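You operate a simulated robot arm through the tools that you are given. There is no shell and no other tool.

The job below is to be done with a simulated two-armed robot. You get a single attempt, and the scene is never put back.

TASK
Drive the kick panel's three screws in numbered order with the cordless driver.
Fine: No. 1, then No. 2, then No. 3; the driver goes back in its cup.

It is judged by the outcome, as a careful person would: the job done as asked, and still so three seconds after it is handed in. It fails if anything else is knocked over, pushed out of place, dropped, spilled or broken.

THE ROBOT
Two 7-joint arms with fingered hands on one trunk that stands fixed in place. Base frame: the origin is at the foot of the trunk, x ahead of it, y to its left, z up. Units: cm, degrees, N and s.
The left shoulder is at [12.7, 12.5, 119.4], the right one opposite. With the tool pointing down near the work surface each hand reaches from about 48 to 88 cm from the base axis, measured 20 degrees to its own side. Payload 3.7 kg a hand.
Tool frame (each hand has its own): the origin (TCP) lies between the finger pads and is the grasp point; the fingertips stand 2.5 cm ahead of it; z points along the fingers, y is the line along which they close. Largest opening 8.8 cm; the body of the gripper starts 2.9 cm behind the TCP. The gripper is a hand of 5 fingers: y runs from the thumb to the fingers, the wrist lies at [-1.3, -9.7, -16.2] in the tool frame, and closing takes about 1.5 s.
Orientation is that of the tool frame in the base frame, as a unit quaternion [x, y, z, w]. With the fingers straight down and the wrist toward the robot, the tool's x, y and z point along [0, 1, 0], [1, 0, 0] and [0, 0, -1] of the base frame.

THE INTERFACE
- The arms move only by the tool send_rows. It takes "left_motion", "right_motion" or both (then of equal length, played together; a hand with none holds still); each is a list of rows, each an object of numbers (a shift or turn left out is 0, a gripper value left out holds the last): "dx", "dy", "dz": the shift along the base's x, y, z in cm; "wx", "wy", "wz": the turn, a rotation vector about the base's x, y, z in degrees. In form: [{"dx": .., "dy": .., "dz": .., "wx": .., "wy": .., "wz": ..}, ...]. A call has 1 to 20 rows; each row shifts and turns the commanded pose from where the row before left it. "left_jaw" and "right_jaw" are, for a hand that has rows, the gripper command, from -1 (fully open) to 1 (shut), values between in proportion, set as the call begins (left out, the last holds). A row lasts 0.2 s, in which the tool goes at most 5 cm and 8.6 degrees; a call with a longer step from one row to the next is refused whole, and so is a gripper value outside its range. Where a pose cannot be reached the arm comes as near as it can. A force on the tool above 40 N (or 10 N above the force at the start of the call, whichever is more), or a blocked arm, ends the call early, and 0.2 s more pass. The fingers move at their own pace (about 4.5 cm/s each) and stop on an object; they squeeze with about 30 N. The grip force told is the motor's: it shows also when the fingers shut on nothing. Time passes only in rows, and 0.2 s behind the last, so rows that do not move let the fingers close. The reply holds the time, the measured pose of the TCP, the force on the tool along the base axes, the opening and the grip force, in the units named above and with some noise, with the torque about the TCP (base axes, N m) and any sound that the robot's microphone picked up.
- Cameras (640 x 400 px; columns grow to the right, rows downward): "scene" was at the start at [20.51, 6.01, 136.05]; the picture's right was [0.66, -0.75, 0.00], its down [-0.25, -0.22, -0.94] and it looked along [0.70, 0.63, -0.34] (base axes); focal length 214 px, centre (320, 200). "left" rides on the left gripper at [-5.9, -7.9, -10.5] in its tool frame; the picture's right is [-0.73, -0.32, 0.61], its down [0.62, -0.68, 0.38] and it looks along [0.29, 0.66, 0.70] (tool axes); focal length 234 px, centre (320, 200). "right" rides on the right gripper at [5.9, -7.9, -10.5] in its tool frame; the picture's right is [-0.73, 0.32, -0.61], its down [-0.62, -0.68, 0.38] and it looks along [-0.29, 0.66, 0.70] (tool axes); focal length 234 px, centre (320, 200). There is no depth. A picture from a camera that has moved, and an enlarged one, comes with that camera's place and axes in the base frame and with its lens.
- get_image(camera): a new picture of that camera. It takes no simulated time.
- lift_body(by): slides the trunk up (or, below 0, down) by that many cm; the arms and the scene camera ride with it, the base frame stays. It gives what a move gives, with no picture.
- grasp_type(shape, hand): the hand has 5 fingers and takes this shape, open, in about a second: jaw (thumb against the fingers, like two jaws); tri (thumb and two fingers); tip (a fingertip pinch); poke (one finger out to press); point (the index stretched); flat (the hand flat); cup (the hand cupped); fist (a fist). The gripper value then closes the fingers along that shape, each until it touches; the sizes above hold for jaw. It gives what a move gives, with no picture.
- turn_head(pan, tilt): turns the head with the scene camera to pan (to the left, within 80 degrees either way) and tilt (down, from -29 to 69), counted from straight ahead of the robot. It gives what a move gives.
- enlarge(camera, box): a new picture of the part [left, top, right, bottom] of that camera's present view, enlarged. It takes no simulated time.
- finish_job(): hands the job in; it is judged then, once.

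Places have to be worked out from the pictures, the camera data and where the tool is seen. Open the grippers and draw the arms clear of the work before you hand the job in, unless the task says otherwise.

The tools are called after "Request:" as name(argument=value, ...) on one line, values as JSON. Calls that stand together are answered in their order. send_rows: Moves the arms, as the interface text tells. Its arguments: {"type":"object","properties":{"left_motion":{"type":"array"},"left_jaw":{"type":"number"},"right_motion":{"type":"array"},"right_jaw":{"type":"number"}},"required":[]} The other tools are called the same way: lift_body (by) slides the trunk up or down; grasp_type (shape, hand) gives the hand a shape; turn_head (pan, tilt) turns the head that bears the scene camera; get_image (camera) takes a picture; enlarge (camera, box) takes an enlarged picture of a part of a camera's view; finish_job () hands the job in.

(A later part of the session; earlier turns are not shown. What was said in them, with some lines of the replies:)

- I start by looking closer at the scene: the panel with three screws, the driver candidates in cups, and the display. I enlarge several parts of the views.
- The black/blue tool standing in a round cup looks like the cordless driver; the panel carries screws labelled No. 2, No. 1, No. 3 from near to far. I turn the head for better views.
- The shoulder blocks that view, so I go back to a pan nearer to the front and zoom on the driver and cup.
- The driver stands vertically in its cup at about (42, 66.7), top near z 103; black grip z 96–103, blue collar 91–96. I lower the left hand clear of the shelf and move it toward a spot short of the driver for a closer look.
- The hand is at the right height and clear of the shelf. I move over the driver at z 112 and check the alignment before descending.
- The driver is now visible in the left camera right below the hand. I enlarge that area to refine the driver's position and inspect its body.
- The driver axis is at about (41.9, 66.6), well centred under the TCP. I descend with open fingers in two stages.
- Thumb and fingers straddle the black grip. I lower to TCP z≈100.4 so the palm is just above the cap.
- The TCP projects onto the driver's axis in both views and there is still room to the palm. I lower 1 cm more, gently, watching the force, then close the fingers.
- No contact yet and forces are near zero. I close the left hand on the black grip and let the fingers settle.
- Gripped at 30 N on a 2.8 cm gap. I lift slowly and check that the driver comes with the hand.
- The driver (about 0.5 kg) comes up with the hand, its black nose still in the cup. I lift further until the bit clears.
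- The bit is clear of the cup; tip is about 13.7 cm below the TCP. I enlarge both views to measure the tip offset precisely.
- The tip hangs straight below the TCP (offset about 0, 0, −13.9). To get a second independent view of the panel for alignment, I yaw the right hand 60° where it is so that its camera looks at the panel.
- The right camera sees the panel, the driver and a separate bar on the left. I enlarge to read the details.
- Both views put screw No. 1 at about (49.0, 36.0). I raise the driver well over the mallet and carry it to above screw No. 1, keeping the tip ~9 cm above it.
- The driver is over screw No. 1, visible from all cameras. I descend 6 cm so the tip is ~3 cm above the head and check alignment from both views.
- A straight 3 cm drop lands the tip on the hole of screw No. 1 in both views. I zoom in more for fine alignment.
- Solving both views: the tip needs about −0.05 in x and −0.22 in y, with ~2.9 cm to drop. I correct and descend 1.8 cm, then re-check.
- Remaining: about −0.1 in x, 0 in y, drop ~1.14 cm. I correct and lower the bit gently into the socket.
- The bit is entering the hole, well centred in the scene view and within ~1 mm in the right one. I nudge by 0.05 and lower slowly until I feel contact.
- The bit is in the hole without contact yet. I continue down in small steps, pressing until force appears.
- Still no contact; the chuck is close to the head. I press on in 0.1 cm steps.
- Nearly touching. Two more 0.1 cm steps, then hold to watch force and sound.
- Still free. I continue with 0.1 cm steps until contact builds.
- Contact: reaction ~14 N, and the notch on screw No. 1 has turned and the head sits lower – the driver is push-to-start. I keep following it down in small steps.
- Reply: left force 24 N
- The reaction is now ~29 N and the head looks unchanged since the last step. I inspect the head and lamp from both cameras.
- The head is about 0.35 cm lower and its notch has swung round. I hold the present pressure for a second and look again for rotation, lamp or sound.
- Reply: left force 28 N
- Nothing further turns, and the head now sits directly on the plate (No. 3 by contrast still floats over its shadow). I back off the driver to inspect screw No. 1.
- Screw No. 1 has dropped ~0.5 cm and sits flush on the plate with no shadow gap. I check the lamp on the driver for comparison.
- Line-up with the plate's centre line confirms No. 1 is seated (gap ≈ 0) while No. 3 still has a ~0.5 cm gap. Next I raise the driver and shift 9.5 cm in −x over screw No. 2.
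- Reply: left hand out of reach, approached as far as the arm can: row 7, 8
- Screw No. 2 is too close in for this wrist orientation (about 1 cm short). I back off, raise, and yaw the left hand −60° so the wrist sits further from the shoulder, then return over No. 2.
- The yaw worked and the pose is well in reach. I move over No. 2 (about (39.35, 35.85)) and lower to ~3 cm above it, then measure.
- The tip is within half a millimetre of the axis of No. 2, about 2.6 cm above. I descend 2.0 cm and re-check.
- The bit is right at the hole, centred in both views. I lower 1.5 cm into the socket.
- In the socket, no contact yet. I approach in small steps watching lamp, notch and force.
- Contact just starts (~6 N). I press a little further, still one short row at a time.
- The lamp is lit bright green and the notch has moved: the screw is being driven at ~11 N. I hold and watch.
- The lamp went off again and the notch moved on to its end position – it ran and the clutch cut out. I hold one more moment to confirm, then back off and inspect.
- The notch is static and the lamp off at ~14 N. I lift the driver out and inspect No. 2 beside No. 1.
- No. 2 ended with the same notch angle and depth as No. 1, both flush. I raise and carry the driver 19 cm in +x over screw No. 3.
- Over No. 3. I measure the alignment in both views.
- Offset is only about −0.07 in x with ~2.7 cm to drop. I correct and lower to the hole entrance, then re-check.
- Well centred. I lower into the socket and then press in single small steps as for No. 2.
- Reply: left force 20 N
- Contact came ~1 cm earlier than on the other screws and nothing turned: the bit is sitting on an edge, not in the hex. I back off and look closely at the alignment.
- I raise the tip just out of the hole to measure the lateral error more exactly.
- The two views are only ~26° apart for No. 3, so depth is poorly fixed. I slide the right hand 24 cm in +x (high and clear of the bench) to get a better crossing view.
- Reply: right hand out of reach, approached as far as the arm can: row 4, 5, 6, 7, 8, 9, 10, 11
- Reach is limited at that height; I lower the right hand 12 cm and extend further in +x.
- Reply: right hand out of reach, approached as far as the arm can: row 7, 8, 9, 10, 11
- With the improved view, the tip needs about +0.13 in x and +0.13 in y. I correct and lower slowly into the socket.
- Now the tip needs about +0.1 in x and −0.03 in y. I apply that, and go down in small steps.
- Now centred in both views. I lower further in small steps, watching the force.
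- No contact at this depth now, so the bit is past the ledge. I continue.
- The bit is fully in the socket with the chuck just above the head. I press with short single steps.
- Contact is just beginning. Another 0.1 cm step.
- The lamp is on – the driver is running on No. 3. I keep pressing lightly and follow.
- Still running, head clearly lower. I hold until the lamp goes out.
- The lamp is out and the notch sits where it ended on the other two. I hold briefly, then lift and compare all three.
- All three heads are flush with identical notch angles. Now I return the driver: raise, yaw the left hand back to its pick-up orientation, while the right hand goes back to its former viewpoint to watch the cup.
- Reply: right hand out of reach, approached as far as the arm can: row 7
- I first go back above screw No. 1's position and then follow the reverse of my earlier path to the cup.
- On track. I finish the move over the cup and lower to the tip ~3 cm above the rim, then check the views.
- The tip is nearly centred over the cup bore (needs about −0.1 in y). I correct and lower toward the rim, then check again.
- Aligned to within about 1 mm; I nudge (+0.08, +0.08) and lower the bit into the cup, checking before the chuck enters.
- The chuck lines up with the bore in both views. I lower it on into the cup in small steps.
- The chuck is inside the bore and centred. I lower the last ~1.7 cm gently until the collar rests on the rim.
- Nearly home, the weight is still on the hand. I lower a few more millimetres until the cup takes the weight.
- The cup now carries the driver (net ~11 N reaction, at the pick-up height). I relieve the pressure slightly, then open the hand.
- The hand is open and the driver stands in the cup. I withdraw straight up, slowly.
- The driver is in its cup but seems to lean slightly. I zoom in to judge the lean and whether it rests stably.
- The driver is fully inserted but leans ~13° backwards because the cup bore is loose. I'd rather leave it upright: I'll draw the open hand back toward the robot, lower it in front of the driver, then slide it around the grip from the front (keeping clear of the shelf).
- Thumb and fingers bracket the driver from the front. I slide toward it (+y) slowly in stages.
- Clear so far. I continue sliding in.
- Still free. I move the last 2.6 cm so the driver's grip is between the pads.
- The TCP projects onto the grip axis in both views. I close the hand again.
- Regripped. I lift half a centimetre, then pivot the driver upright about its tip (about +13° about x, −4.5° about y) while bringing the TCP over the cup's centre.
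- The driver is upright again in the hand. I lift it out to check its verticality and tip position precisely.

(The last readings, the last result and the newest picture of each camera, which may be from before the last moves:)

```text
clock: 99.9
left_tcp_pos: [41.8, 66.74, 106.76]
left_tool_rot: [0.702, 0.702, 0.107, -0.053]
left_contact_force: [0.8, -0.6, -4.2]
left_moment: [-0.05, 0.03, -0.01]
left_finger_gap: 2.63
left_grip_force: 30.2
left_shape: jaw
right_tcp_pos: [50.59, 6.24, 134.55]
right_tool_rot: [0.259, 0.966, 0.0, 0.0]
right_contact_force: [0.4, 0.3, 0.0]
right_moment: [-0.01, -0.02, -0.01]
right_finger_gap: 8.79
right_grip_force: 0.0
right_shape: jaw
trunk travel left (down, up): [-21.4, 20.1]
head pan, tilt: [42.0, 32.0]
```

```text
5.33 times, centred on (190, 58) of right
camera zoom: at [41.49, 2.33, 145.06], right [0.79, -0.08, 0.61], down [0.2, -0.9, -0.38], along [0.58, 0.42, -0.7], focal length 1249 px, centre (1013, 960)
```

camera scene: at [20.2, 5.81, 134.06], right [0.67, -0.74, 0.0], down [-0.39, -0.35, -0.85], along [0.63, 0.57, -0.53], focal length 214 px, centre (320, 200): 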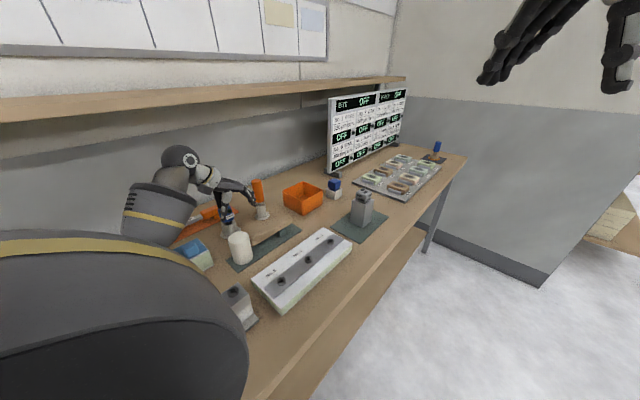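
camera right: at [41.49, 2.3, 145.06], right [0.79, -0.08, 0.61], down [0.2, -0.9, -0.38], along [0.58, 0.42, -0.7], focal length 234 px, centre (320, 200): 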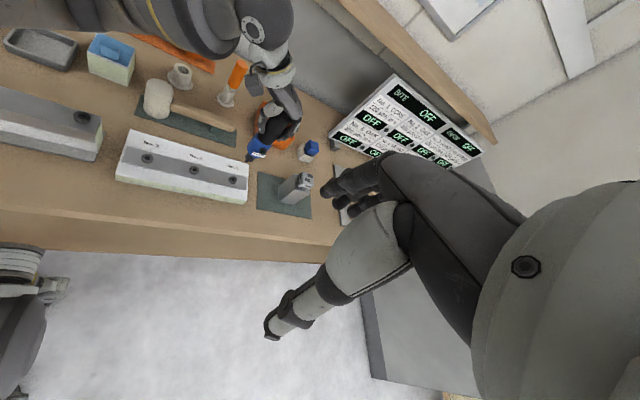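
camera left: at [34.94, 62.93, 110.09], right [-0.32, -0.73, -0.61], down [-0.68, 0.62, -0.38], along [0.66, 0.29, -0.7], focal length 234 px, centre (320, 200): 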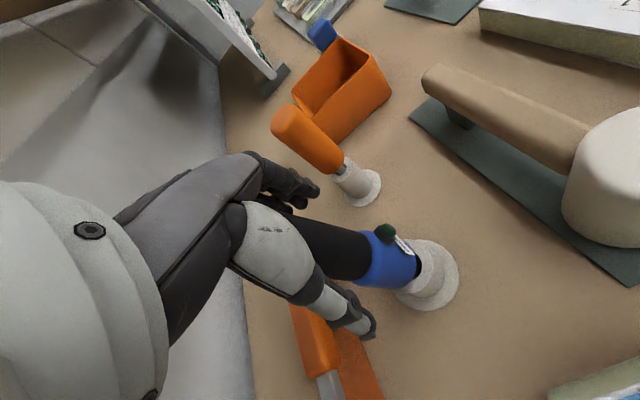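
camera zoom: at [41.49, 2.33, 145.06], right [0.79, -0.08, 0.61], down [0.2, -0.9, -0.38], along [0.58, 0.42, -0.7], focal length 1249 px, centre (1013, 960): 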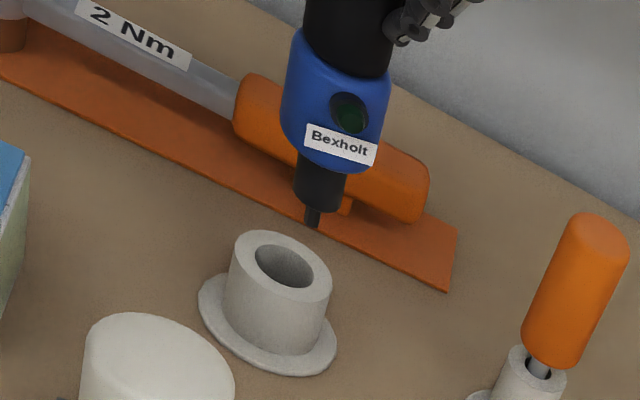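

The axis still leans ~3.4° toward −x and ~1.4° toward +y. I correct with a small rotation (wx +1.4, wy +3.4) and re-measure.

Request:
send_rows(left_motion=[{"wx": 0.7, "wy": 1.7}, {"wx": 0.7, "wy": 1.7}, {}, {}])

Request:
enlarge(camera="scene", box=[210, 180, 250, 230])

Request:
enlarge(camera="right", box=[160, 20, 220, 85])

```text
clock: 100.9
left_tcp_pos: [41.94, 66.74, 106.7]
left_tool_rot: [0.705, 0.698, 0.096, -0.082]
left_contact_force: [0.3, -0.5, -4.0]
left_moment: [-0.06, 0.02, 0.0]
left_finger_gap: 2.63
left_grip_force: 29.9
left_shape: jaw
right_tcp_pos: [50.49, 6.16, 134.62]
right_tool_rot: [0.259, 0.966, 0.0, 0.0]
right_contact_force: [0.6, -0.3, 0.6]
right_moment: [-0.01, -0.01, 0.01]
right_finger_gap: 8.79
right_grip_force: 0.1
right_shape: jaw
trunk travel left (down, up): [-21.4, 20.1]
head pan, tilt: [42.0, 32.0]
```

```text
8.00 times, centred on (230, 205) of scene
camera zoom: at [20.23, 5.86, 134.05], right [0.67, -0.74, 0.0], down [-0.39, -0.35, -0.85], along [0.63, 0.57, -0.53], focal length 1716 px, centre (1040, 160)
```

zoom: 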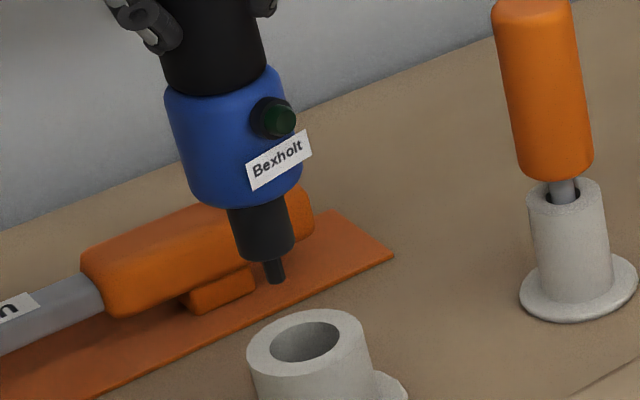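

```text
6.15 times, centred on (190, 52) of right
camera zoom: at [41.49, 2.33, 145.06], right [0.79, -0.08, 0.61], down [0.2, -0.9, -0.38], along [0.58, 0.42, -0.7], focal length 1441 px, centre (1120, 1108)
```

zoom: 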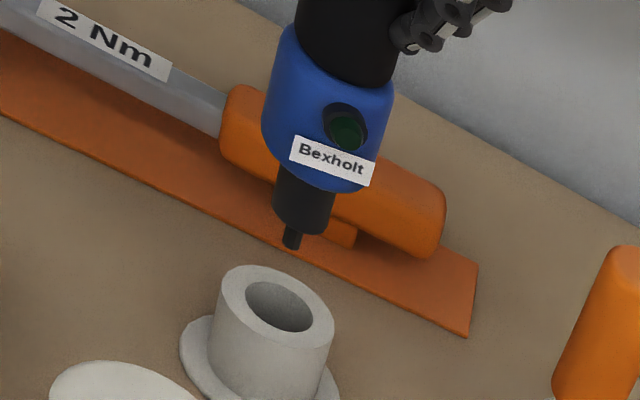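

The x-lean is gone; the y-lean is hard to see from these cameras. The left wrist camera sees the driver relative to the hand, so I use that to measure it.

Request:
enlarge(camera="left", box=[260, 200, 460, 330])

Request:
get_image(camera="left")

```text
3.08 times, centred on (360, 265) of left
camera zoom: at [33.77, 58.46, 115.32], right [-0.32, -0.55, -0.77], down [-0.67, 0.71, -0.23], along [0.67, 0.45, -0.59], focal length 720 px, centre (197, 0)
```

zoom: 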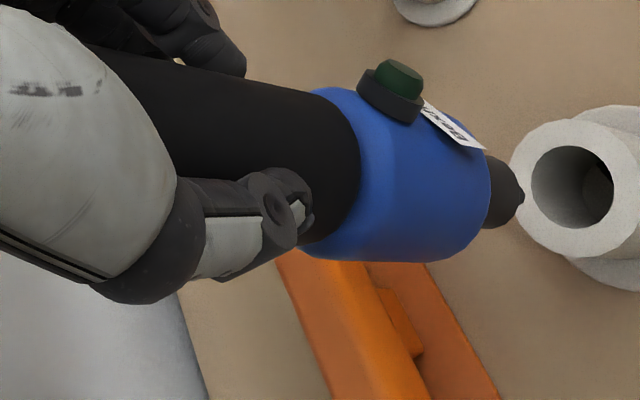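

```text
taken
camera left: at [33.77, 58.46, 115.32], right [-0.32, -0.55, -0.77], down [-0.67, 0.71, -0.23], along [0.67, 0.45, -0.59], focal length 234 px, centre (320, 200)
```

left: 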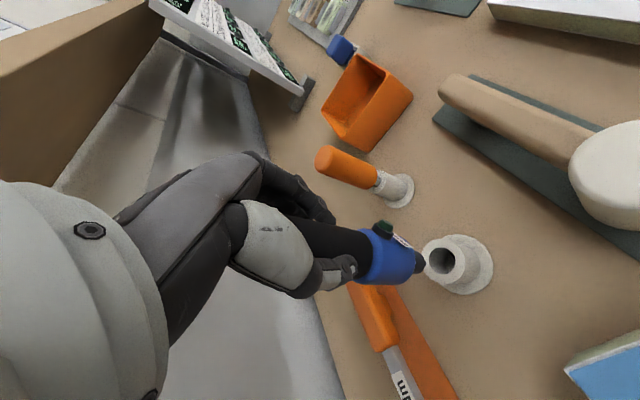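

The left camera now sees tip and bore directly: the axis is vertical within ~1°, but the driver sits ~0.5 cm off in y in the hand. I shift (+0.18, −0.48) and lower 2.2 cm, then re-check with all three cameras.

Request:
send_rows(left_motion=[{"dx": 0.18, "dy": -0.48}, {"dz": -0.8}, {"dz": -0.8}, {"dz": -0.6}, {}, {}])

Request:
enlarge(camera="left", box=[260, 200, 460, 330])

Request:
enlarge(camera="scene", box=[215, 190, 249, 236])

Request:
enlarge(camera="right", box=[160, 30, 220, 95])

```text
clock: 102.3
left_tcp_pos: [42.06, 66.22, 104.43]
left_tool_rot: [0.705, 0.698, 0.095, -0.082]
left_contact_force: [-0.1, 0.2, -3.6]
left_moment: [-0.04, 0.01, 0.01]
left_finger_gap: 2.66
left_grip_force: 30.0
left_shape: jaw
right_tcp_pos: [50.52, 6.19, 134.57]
right_tool_rot: [0.259, 0.966, 0.0, 0.0]
right_contact_force: [-0.1, -0.1, 0.0]
right_moment: [0.0, 0.0, -0.01]
right_finger_gap: 8.76
right_grip_force: 0.1
right_shape: jaw
trunk travel left (down, up): [-21.4, 20.1]
head pan, tilt: [42.0, 32.0]
```

```text
3.08 times, centred on (360, 265) of left
camera zoom: at [33.99, 57.93, 113.04], right [-0.32, -0.55, -0.77], down [-0.67, 0.71, -0.23], along [0.67, 0.45, -0.59], focal length 720 px, centre (197, 0)
```

zoom: 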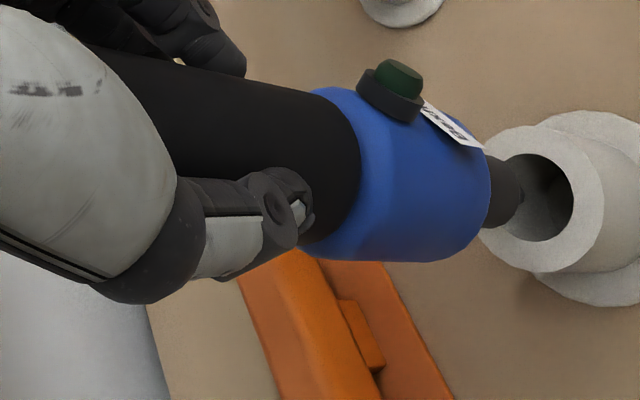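

```text
8.70 times, centred on (232, 213) of scene
camera zoom: at [20.23, 5.86, 134.05], right [0.67, -0.74, 0.0], down [-0.39, -0.35, -0.85], along [0.63, 0.57, -0.53], focal length 1865 px, centre (1085, 87)
```

zoom: 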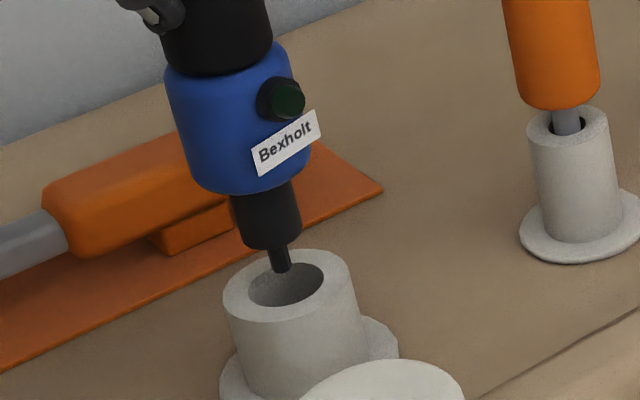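

```text
6.15 times, centred on (190, 62) of right
camera zoom: at [41.49, 2.34, 145.06], right [0.79, -0.08, 0.61], down [0.2, -0.9, -0.38], along [0.58, 0.42, -0.7], focal length 1441 px, centre (1120, 1046)
```

zoom: 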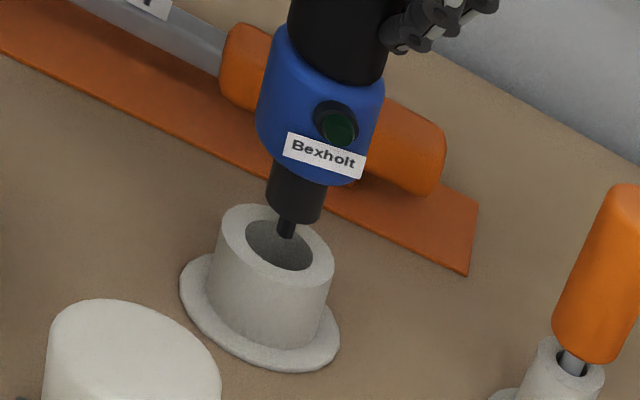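

Centred within about 1 mm. I apply a last small shift and lower 3 cm into the cup.

Request:
send_rows(left_motion=[{"dx": -0.06, "dy": -0.08}, {"dz": -0.6}, {"dz": -0.6}, {"dz": -0.6}, {"dz": -0.6}, {"dz": -0.6}, {}, {}])

Request:
enlarge(camera="left", box=[260, 200, 460, 330])

Request:
enlarge(camera="scene", box=[210, 185, 250, 235])

Request:
enlarge(camera="right", box=[160, 30, 220, 95])

```text
clock: 104.1
left_tcp_pos: [42.03, 66.17, 101.44]
left_tool_rot: [0.705, 0.698, 0.095, -0.081]
left_contact_force: [0.4, 0.2, -4.4]
left_moment: [-0.06, 0.02, 0.02]
left_finger_gap: 2.67
left_grip_force: 30.1
left_shape: jaw
right_tcp_pos: [50.5, 6.15, 134.59]
right_tool_rot: [0.259, 0.966, 0.0, -0.001]
right_contact_force: [-0.7, 0.0, 0.3]
right_moment: [0.01, -0.01, 0.02]
right_finger_gap: 8.77
right_grip_force: 0.1
right_shape: jaw
trunk travel left (down, up): [-21.4, 20.1]
head pan, tilt: [42.0, 32.0]
```

```text
3.08 times, centred on (360, 265) of left
camera zoom: at [33.82, 57.89, 110.06], right [-0.32, -0.55, -0.77], down [-0.67, 0.71, -0.23], along [0.67, 0.45, -0.59], focal length 720 px, centre (197, 0)
```

zoom: 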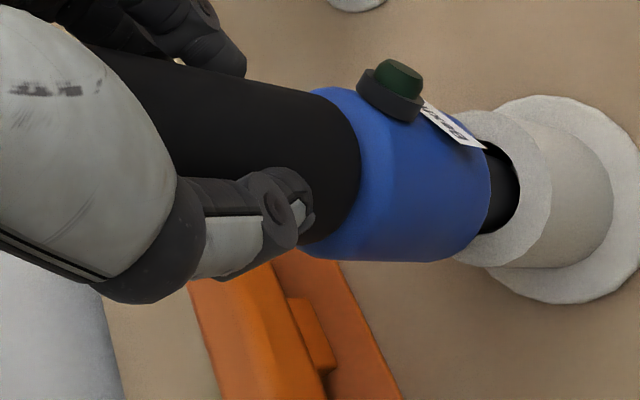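

```text
8.00 times, centred on (230, 210) of scene
camera zoom: at [20.23, 5.86, 134.05], right [0.67, -0.74, 0.0], down [-0.39, -0.35, -0.85], along [0.63, 0.57, -0.53], focal length 1716 px, centre (1040, 120)
```

zoom: 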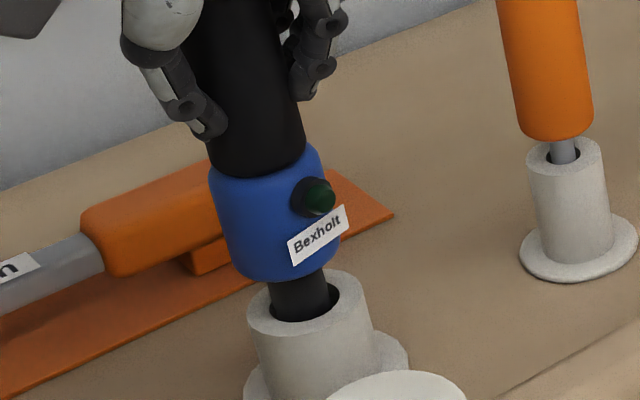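

```text
6.15 times, centred on (190, 62) of right
camera zoom: at [41.49, 2.34, 145.06], right [0.79, -0.08, 0.61], down [0.2, -0.9, -0.38], along [0.58, 0.42, -0.7], focal length 1441 px, centre (1120, 1046)
```

zoom: 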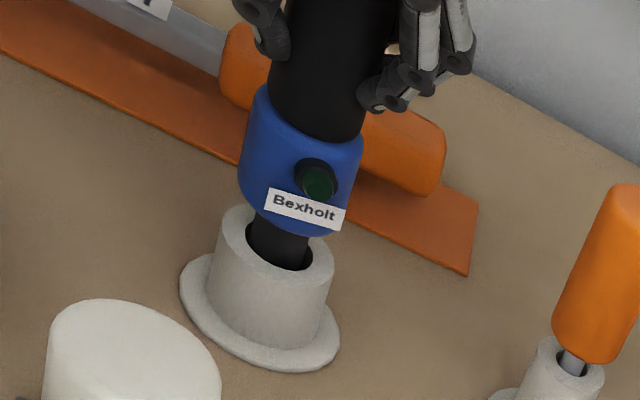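

The chuck is inside the bore with a gap around it and the body looks vertical. I lower the rest, carefully, until the tip just touches the floor.

Request:
send_rows(left_motion=[{"dz": -0.4}, {"dz": -0.4}, {"dz": -0.4}, {"dz": -0.3}, {}])

Request:
send_rows(left_motion=[{"dz": -0.1}, {"dz": -0.1}, {}])

```text
clock: 105.3
left_tcp_pos: [42.03, 66.13, 99.99]
left_tool_rot: [0.705, 0.698, 0.096, -0.082]
left_contact_force: [1.0, 0.7, -4.1]
left_moment: [-0.04, -0.01, 0.01]
left_finger_gap: 2.62
left_grip_force: 30.2
left_shape: jaw
right_tcp_pos: [50.51, 6.18, 134.56]
right_tool_rot: [0.259, 0.966, 0.0, 0.0]
right_contact_force: [-0.3, -0.4, 0.1]
right_moment: [0.01, 0.01, 0.01]
right_finger_gap: 8.77
right_grip_force: 0.1
right_shape: jaw
trunk travel left (down, up): [-21.4, 20.1]
head pan, tilt: [42.0, 32.0]
```

```text
clock: 106.1
left_tcp_pos: [42.05, 66.06, 99.79]
left_tool_rot: [0.705, 0.698, 0.096, -0.082]
left_contact_force: [0.3, 0.3, -2.0]
left_moment: [-0.03, 0.01, 0.02]
left_finger_gap: 2.65
left_grip_force: 30.0
left_shape: jaw
right_tcp_pos: [50.5, 6.18, 134.52]
right_tool_rot: [0.258, 0.966, 0.0, -0.001]
right_contact_force: [0.0, -0.4, -0.1]
right_moment: [0.0, 0.01, -0.03]
right_finger_gap: 8.75
right_grip_force: 0.0
right_shape: jaw
trunk travel left (down, up): [-21.4, 20.1]
head pan, tilt: [42.0, 32.0]
```

The floor now takes about half the weight (−2.0 N left). I check verticality before releasing.

Request:
enlarge(camera="scene", box=[205, 180, 245, 230])

Request:
enlarge(camera="right", box=[160, 30, 220, 95])

Request:
enlarge(camera="left", box=[260, 200, 460, 330])

```text
8.00 times, centred on (225, 205) of scene
camera zoom: at [20.21, 5.84, 134.06], right [0.67, -0.74, 0.0], down [-0.39, -0.35, -0.85], along [0.63, 0.57, -0.53], focal length 1716 px, centre (1080, 160)
```

zoom: 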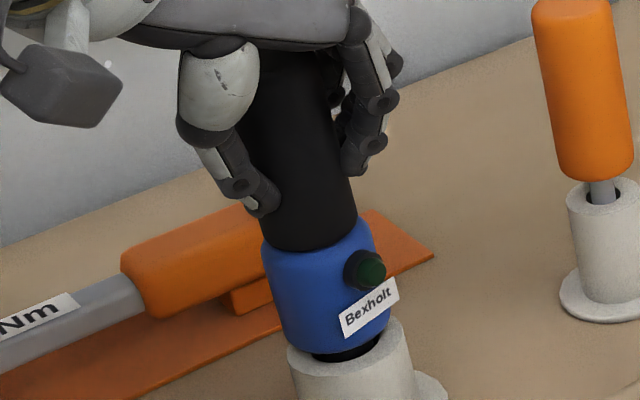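

```text
6.15 times, centred on (190, 62) of right
camera zoom: at [41.47, 2.31, 145.07], right [0.79, -0.08, 0.61], down [0.2, -0.9, -0.38], along [0.58, 0.42, -0.7], focal length 1441 px, centre (1120, 1046)
```

zoom: 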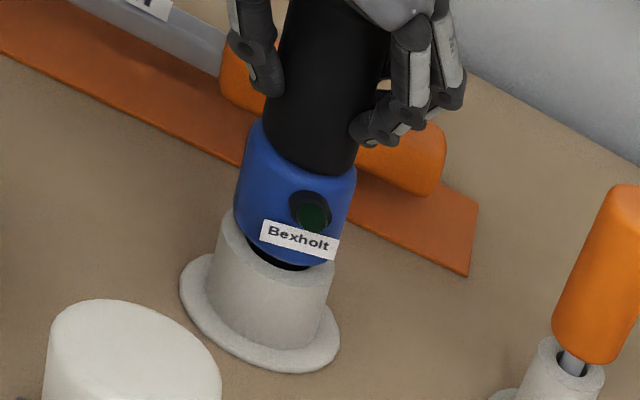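

```text
3.08 times, centred on (360, 265) of left
camera zoom: at [33.89, 57.9, 108.37], right [-0.31, -0.55, -0.77], down [-0.67, 0.71, -0.23], along [0.67, 0.45, -0.59], focal length 720 px, centre (197, 0)
```

zoom: 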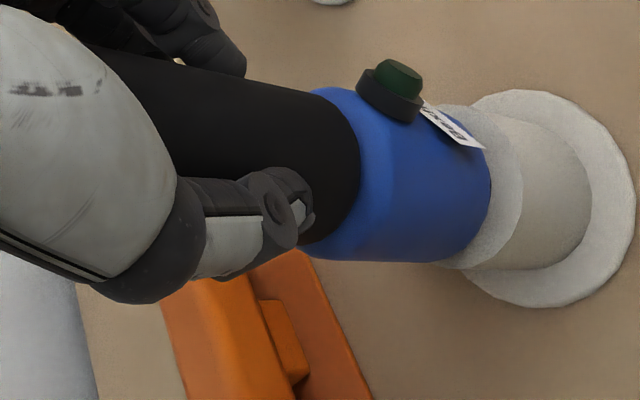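

Upright within my measuring error, resting lightly on the floor of the cup. I open the fingers only slightly first, to release gently.

Request:
send_rows(left_motion=[{}, {}, {}], left_jaw=0.28)

Request:
enlarge(camera="scene", box=[205, 180, 245, 230])

Request:
enlarge(camera="left", box=[260, 200, 460, 330])

```text
clock: 106.9
left_tcp_pos: [42.12, 66.05, 99.84]
left_tool_rot: [0.705, 0.698, 0.095, -0.081]
left_contact_force: [-0.2, 0.1, -0.8]
left_moment: [0.01, -0.04, -0.01]
left_finger_gap: 3.19
left_grip_force: 0.1
left_shape: jaw
right_tcp_pos: [50.55, 6.22, 134.57]
right_tool_rot: [0.258, 0.966, 0.0, 0.0]
right_contact_force: [0.3, -0.5, -0.1]
right_moment: [-0.03, -0.01, -0.03]
right_finger_gap: 8.77
right_grip_force: 0.0
right_shape: jaw
trunk travel left (down, up): [-21.4, 20.1]
head pan, tilt: [42.0, 32.0]
```

```text
8.00 times, centred on (225, 205) of scene
camera zoom: at [20.21, 5.82, 134.06], right [0.67, -0.74, 0.0], down [-0.39, -0.35, -0.85], along [0.63, 0.57, -0.53], focal length 1716 px, centre (1080, 160)
```

zoom: 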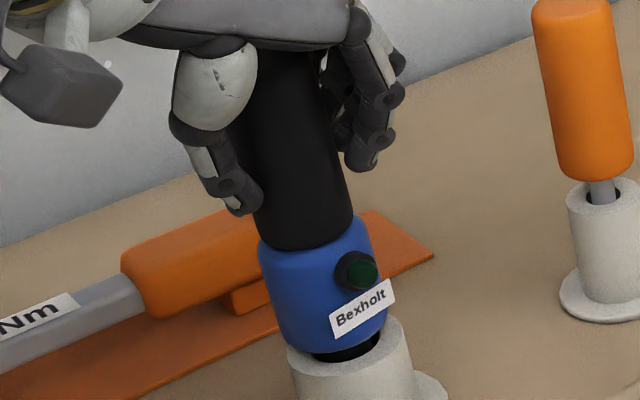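

```text
3.08 times, centred on (360, 265) of left
camera zoom: at [33.88, 57.88, 108.38], right [-0.31, -0.55, -0.77], down [-0.67, 0.71, -0.23], along [0.67, 0.45, -0.59], focal length 720 px, centre (197, 0)
```

zoom: 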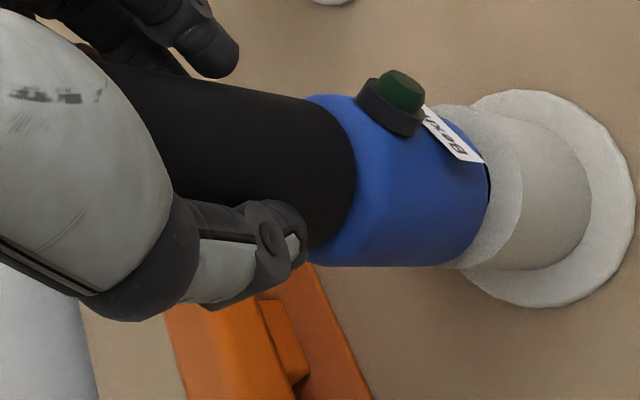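

Released with only a slight shift. I now open the hand fully and let it settle.

Request:
send_rows(left_motion=[{}, {}, {}, {}, {}, {}, {}], left_jaw=-1)

Request:
enlarge(camera="scene", box=[190, 165, 260, 240])

Request:
enlarge(camera="right", box=[150, 10, 230, 100])

Request:
enlarge(camera="left", box=[260, 200, 460, 330])

```text
clock: 108.5
left_tcp_pos: [42.03, 66.11, 99.78]
left_tool_rot: [0.705, 0.698, 0.095, -0.082]
left_contact_force: [-0.5, -0.6, -0.1]
left_moment: [0.0, 0.01, 0.04]
left_finger_gap: 8.77
left_grip_force: 0.1
left_shape: jaw
right_tcp_pos: [50.44, 6.24, 134.58]
right_tool_rot: [0.258, 0.966, -0.001, 0.001]
right_contact_force: [0.3, -0.4, 0.7]
right_moment: [-0.05, -0.01, 0.01]
right_finger_gap: 8.76
right_grip_force: 0.1
right_shape: jaw
trunk travel left (down, up): [-21.4, 20.1]
head pan, tilt: [42.0, 32.0]
```

```text
5.33 times, centred on (225, 202) of scene
camera zoom: at [20.2, 5.82, 134.06], right [0.67, -0.74, 0.0], down [-0.39, -0.35, -0.85], along [0.63, 0.57, -0.53], focal length 1144 px, centre (827, 187)
```

zoom: 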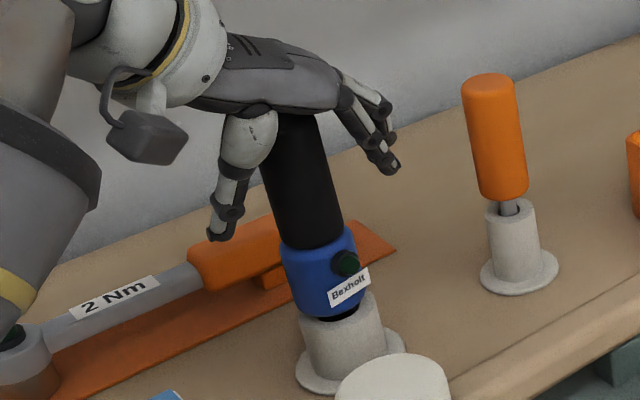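

```text
4.44 times, centred on (190, 55) of right
camera zoom: at [41.46, 2.28, 145.07], right [0.79, -0.08, 0.61], down [0.2, -0.9, -0.38], along [0.58, 0.42, -0.7], focal length 1041 px, centre (898, 844)
```

zoom: 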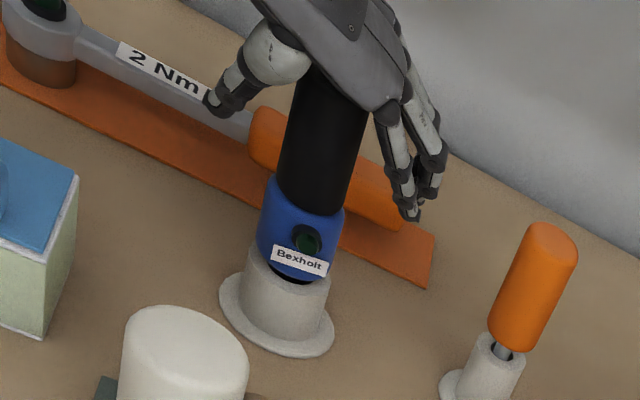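

```text
3.08 times, centred on (360, 265) of left
camera zoom: at [33.87, 57.88, 108.36], right [-0.32, -0.55, -0.77], down [-0.67, 0.71, -0.23], along [0.67, 0.45, -0.59], focal length 720 px, centre (197, 0)
```

zoom: 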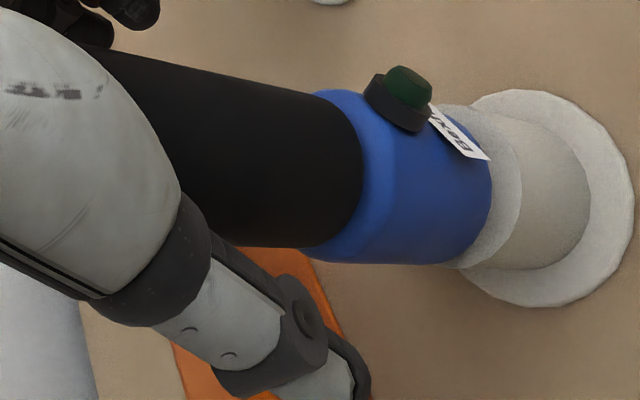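

The driver now stands upright in the cup as at the start. I withdraw the open hand slowly up and back along the tool axis.

Request:
send_rows(left_motion=[{"dy": -0.1, "dz": 0.4}, {"dy": -0.2, "dz": 0.8}, {"dy": -0.3, "dz": 1.2}, {"dy": -0.4, "dz": 1.5}, {"dy": -0.5, "dz": 1.8}, {"dy": -0.5, "dz": 1.8}, {"dy": -0.5, "dz": 1.8}, {"dy": -0.4, "dz": 1.5}, {}])

Request:
enlarge(camera="scene", box=[180, 160, 280, 260])

Request:
enlarge(camera="right", box=[150, 10, 230, 100])

Request:
get_image(camera="left")

```text
clock: 110.5
left_tcp_pos: [42.15, 63.17, 110.62]
left_tool_rot: [0.705, 0.698, 0.096, -0.081]
left_contact_force: [0.5, 0.0, -0.3]
left_moment: [-0.02, 0.04, 0.0]
left_finger_gap: 8.77
left_grip_force: 0.0
left_shape: jaw
right_tcp_pos: [50.51, 6.15, 134.5]
right_tool_rot: [0.258, 0.966, 0.0, 0.0]
right_contact_force: [-0.1, 0.1, 0.1]
right_moment: [0.02, -0.03, 0.0]
right_finger_gap: 8.79
right_grip_force: 0.1
right_shape: jaw
trunk travel left (down, up): [-21.4, 20.1]
head pan, tilt: [42.0, 32.0]
```

```text
4.00 times, centred on (230, 210) of scene
camera zoom: at [20.21, 5.82, 134.06], right [0.67, -0.74, 0.0], down [-0.39, -0.35, -0.85], along [0.63, 0.57, -0.53], focal length 858 px, centre (680, 160)
```

zoom: 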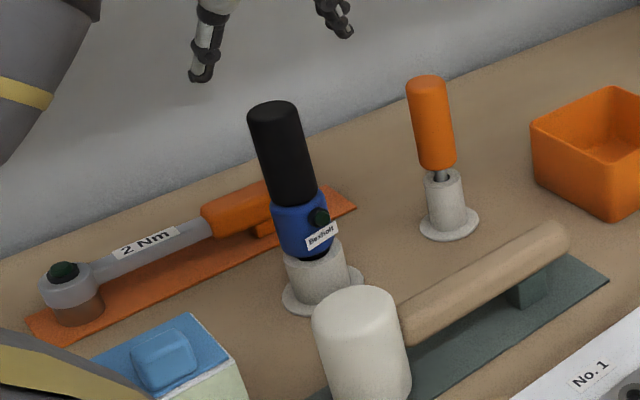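

```text
4.44 times, centred on (190, 55) of right
camera zoom: at [41.47, 2.29, 145.06], right [0.79, -0.08, 0.61], down [0.2, -0.9, -0.38], along [0.58, 0.42, -0.7], focal length 1041 px, centre (898, 844)
```

zoom: 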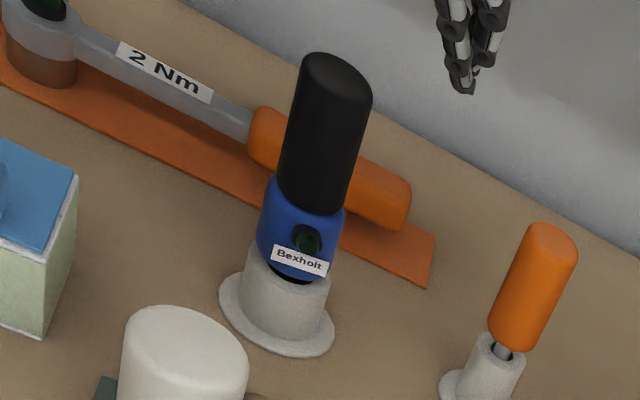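

```text
taken
camera left: at [33.94, 54.91, 119.18], right [-0.31, -0.55, -0.77], down [-0.67, 0.71, -0.23], along [0.67, 0.45, -0.59], focal length 234 px, centre (320, 200)
```

left: 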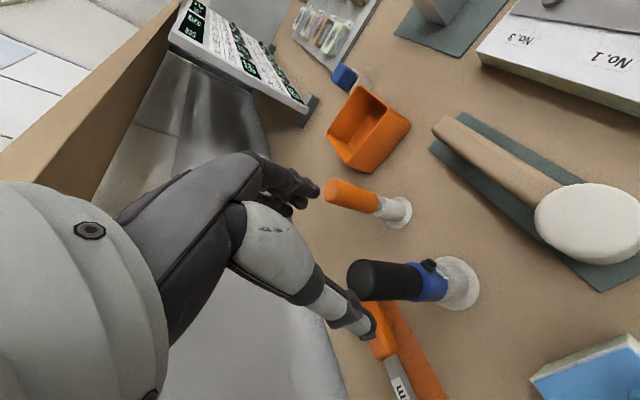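

The driver stands upright exactly as at the start (cap at the same pixel). I now withdraw the left arm to its clear starting area.

Request:
send_rows(left_motion=[{"dy": -1.5, "dz": 0.5}, {"dy": -2.5}, {"dy": -2.5}, {"dy": -2.5}, {"dy": -2.5, "dx": -1}, {"dy": -1.5, "dx": -1.5, "dz": 1}, {"dx": -1.5, "dz": 2, "wx": -4}, {"dx": -1.5, "dz": 2.5, "wx": -5}, {"dx": -1, "dz": 2.5, "wx": -4.5}, {"dz": 2.5}, {"dz": 2.5}, {"dz": 2.5}, {"dz": 1.5}, {}])

Request:
get_image(camera="scene")

Request:
get_image(camera="right")

```text
clock: 113.5
left_tcp_pos: [35.64, 50.22, 128.15]
left_tool_rot: [0.709, 0.705, 0.012, 0.001]
left_contact_force: [0.1, -0.4, -0.1]
left_moment: [-0.02, 0.0, -0.02]
left_finger_gap: 8.78
left_grip_force: 0.0
left_shape: jaw
right_tcp_pos: [50.62, 6.12, 134.59]
right_tool_rot: [0.258, 0.966, 0.0, 0.0]
right_contact_force: [0.3, 0.3, 0.7]
right_moment: [-0.02, 0.0, 0.01]
right_finger_gap: 8.77
right_grip_force: 0.0
right_shape: jaw
trunk travel left (down, up): [-21.4, 20.1]
head pan, tilt: [42.0, 32.0]
```

```text
taken
camera scene: at [20.21, 5.82, 134.06], right [0.67, -0.74, 0.0], down [-0.39, -0.35, -0.85], along [0.63, 0.57, -0.53], focal length 214 px, centre (320, 200)
```

scene: 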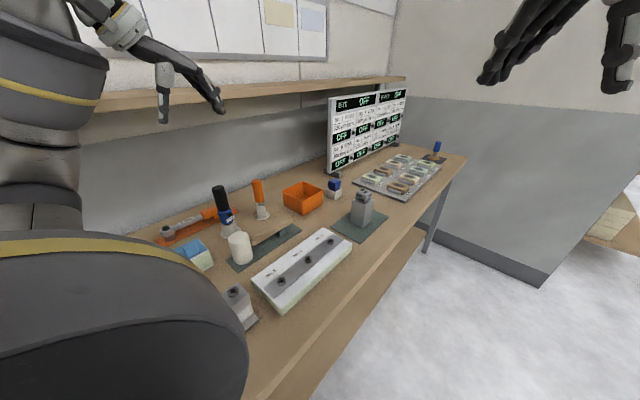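

```text
taken
camera right: at [41.47, 2.29, 145.06], right [0.79, -0.08, 0.61], down [0.2, -0.9, -0.38], along [0.58, 0.42, -0.7], focal length 234 px, centre (320, 200)
```

right: 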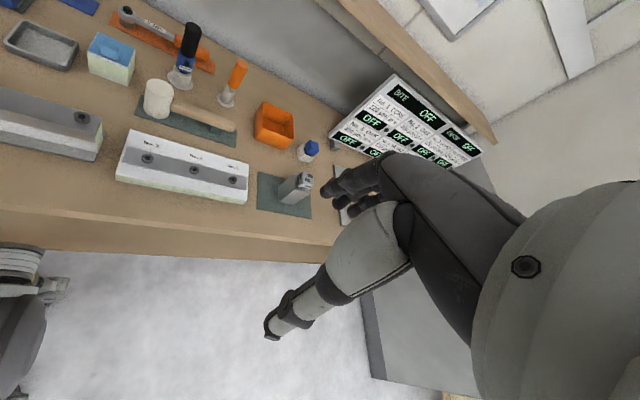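

Both arms are clear and everything else looks unmoved. A last close look at the panel and driver before handing in.

Request:
enlarge(camera="scene", box=[240, 220, 360, 320])

Request:
enlarge(camera="scene", box=[180, 160, 280, 260])

Request:
enlarge(camera="right", box=[110, 120, 260, 210])

```text
4.00 times, centred on (300, 270) of scene
camera zoom: at [20.21, 5.82, 134.06], right [0.67, -0.74, 0.0], down [-0.39, -0.35, -0.85], along [0.63, 0.57, -0.53], focal length 858 px, centre (400, -80)
```

zoom: 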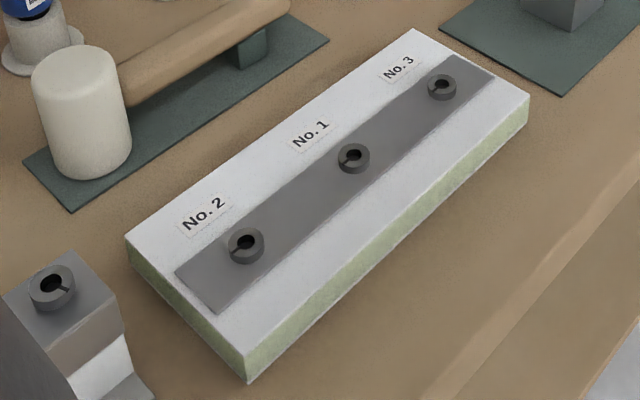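

```text
4.00 times, centred on (230, 210) of scene
camera zoom: at [20.21, 5.82, 134.06], right [0.67, -0.74, 0.0], down [-0.39, -0.35, -0.85], along [0.63, 0.57, -0.53], focal length 858 px, centre (680, 160)
```

zoom: 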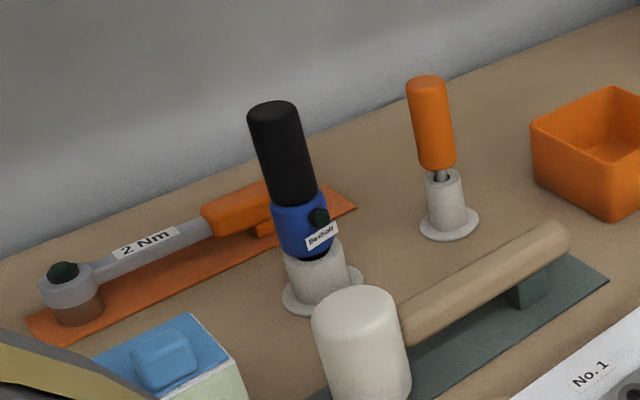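

```text
4.27 times, centred on (185, 165) of right
camera zoom: at [41.47, 2.29, 145.06], right [0.79, -0.08, 0.61], down [0.2, -0.9, -0.38], along [0.58, 0.42, -0.7], focal length 999 px, centre (896, 349)
```

zoom: 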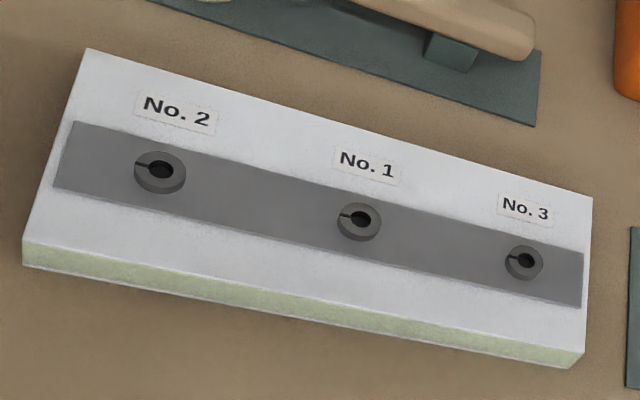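

All three screws are seated with matching notch angles, driven in the order 1, 2, 3. The panel and neighbouring items have not moved, the driver stands upright in its cup, and both hands are open and clear. I hand in the job.

Request:
finish_job()

```text
The job is handed in.
```

I drove the three kick-panel screws in order, No. 1, then No. 2, then No. 3, and handed the job in. The driver is back in its cup.

- **Screws:** all three heads sit flush on the plate, about 0.5 cm lower than they started, with their notches at the same angle. For No. 2 and No. 3 I saw the driver's lamp light while it ran and go out when it stopped. For No. 1 I judged it seated from its depth and notch angle, since I had no picture while it was running.
- **No. 3:** on the first try the bit caught on an edge inside the socket and nothing turned. I backed off, realigned and drove it cleanly.
- **Driver:** after the first release it leaned about 13° in the loose cup. I gripped it again, straightened it and released it more gently. It now stands upright, matching its starting position in the camera view.
- **Rest of the bench:** in the last pictures the panel and the items around it look unmoved. Both hands are open and clear of the work.
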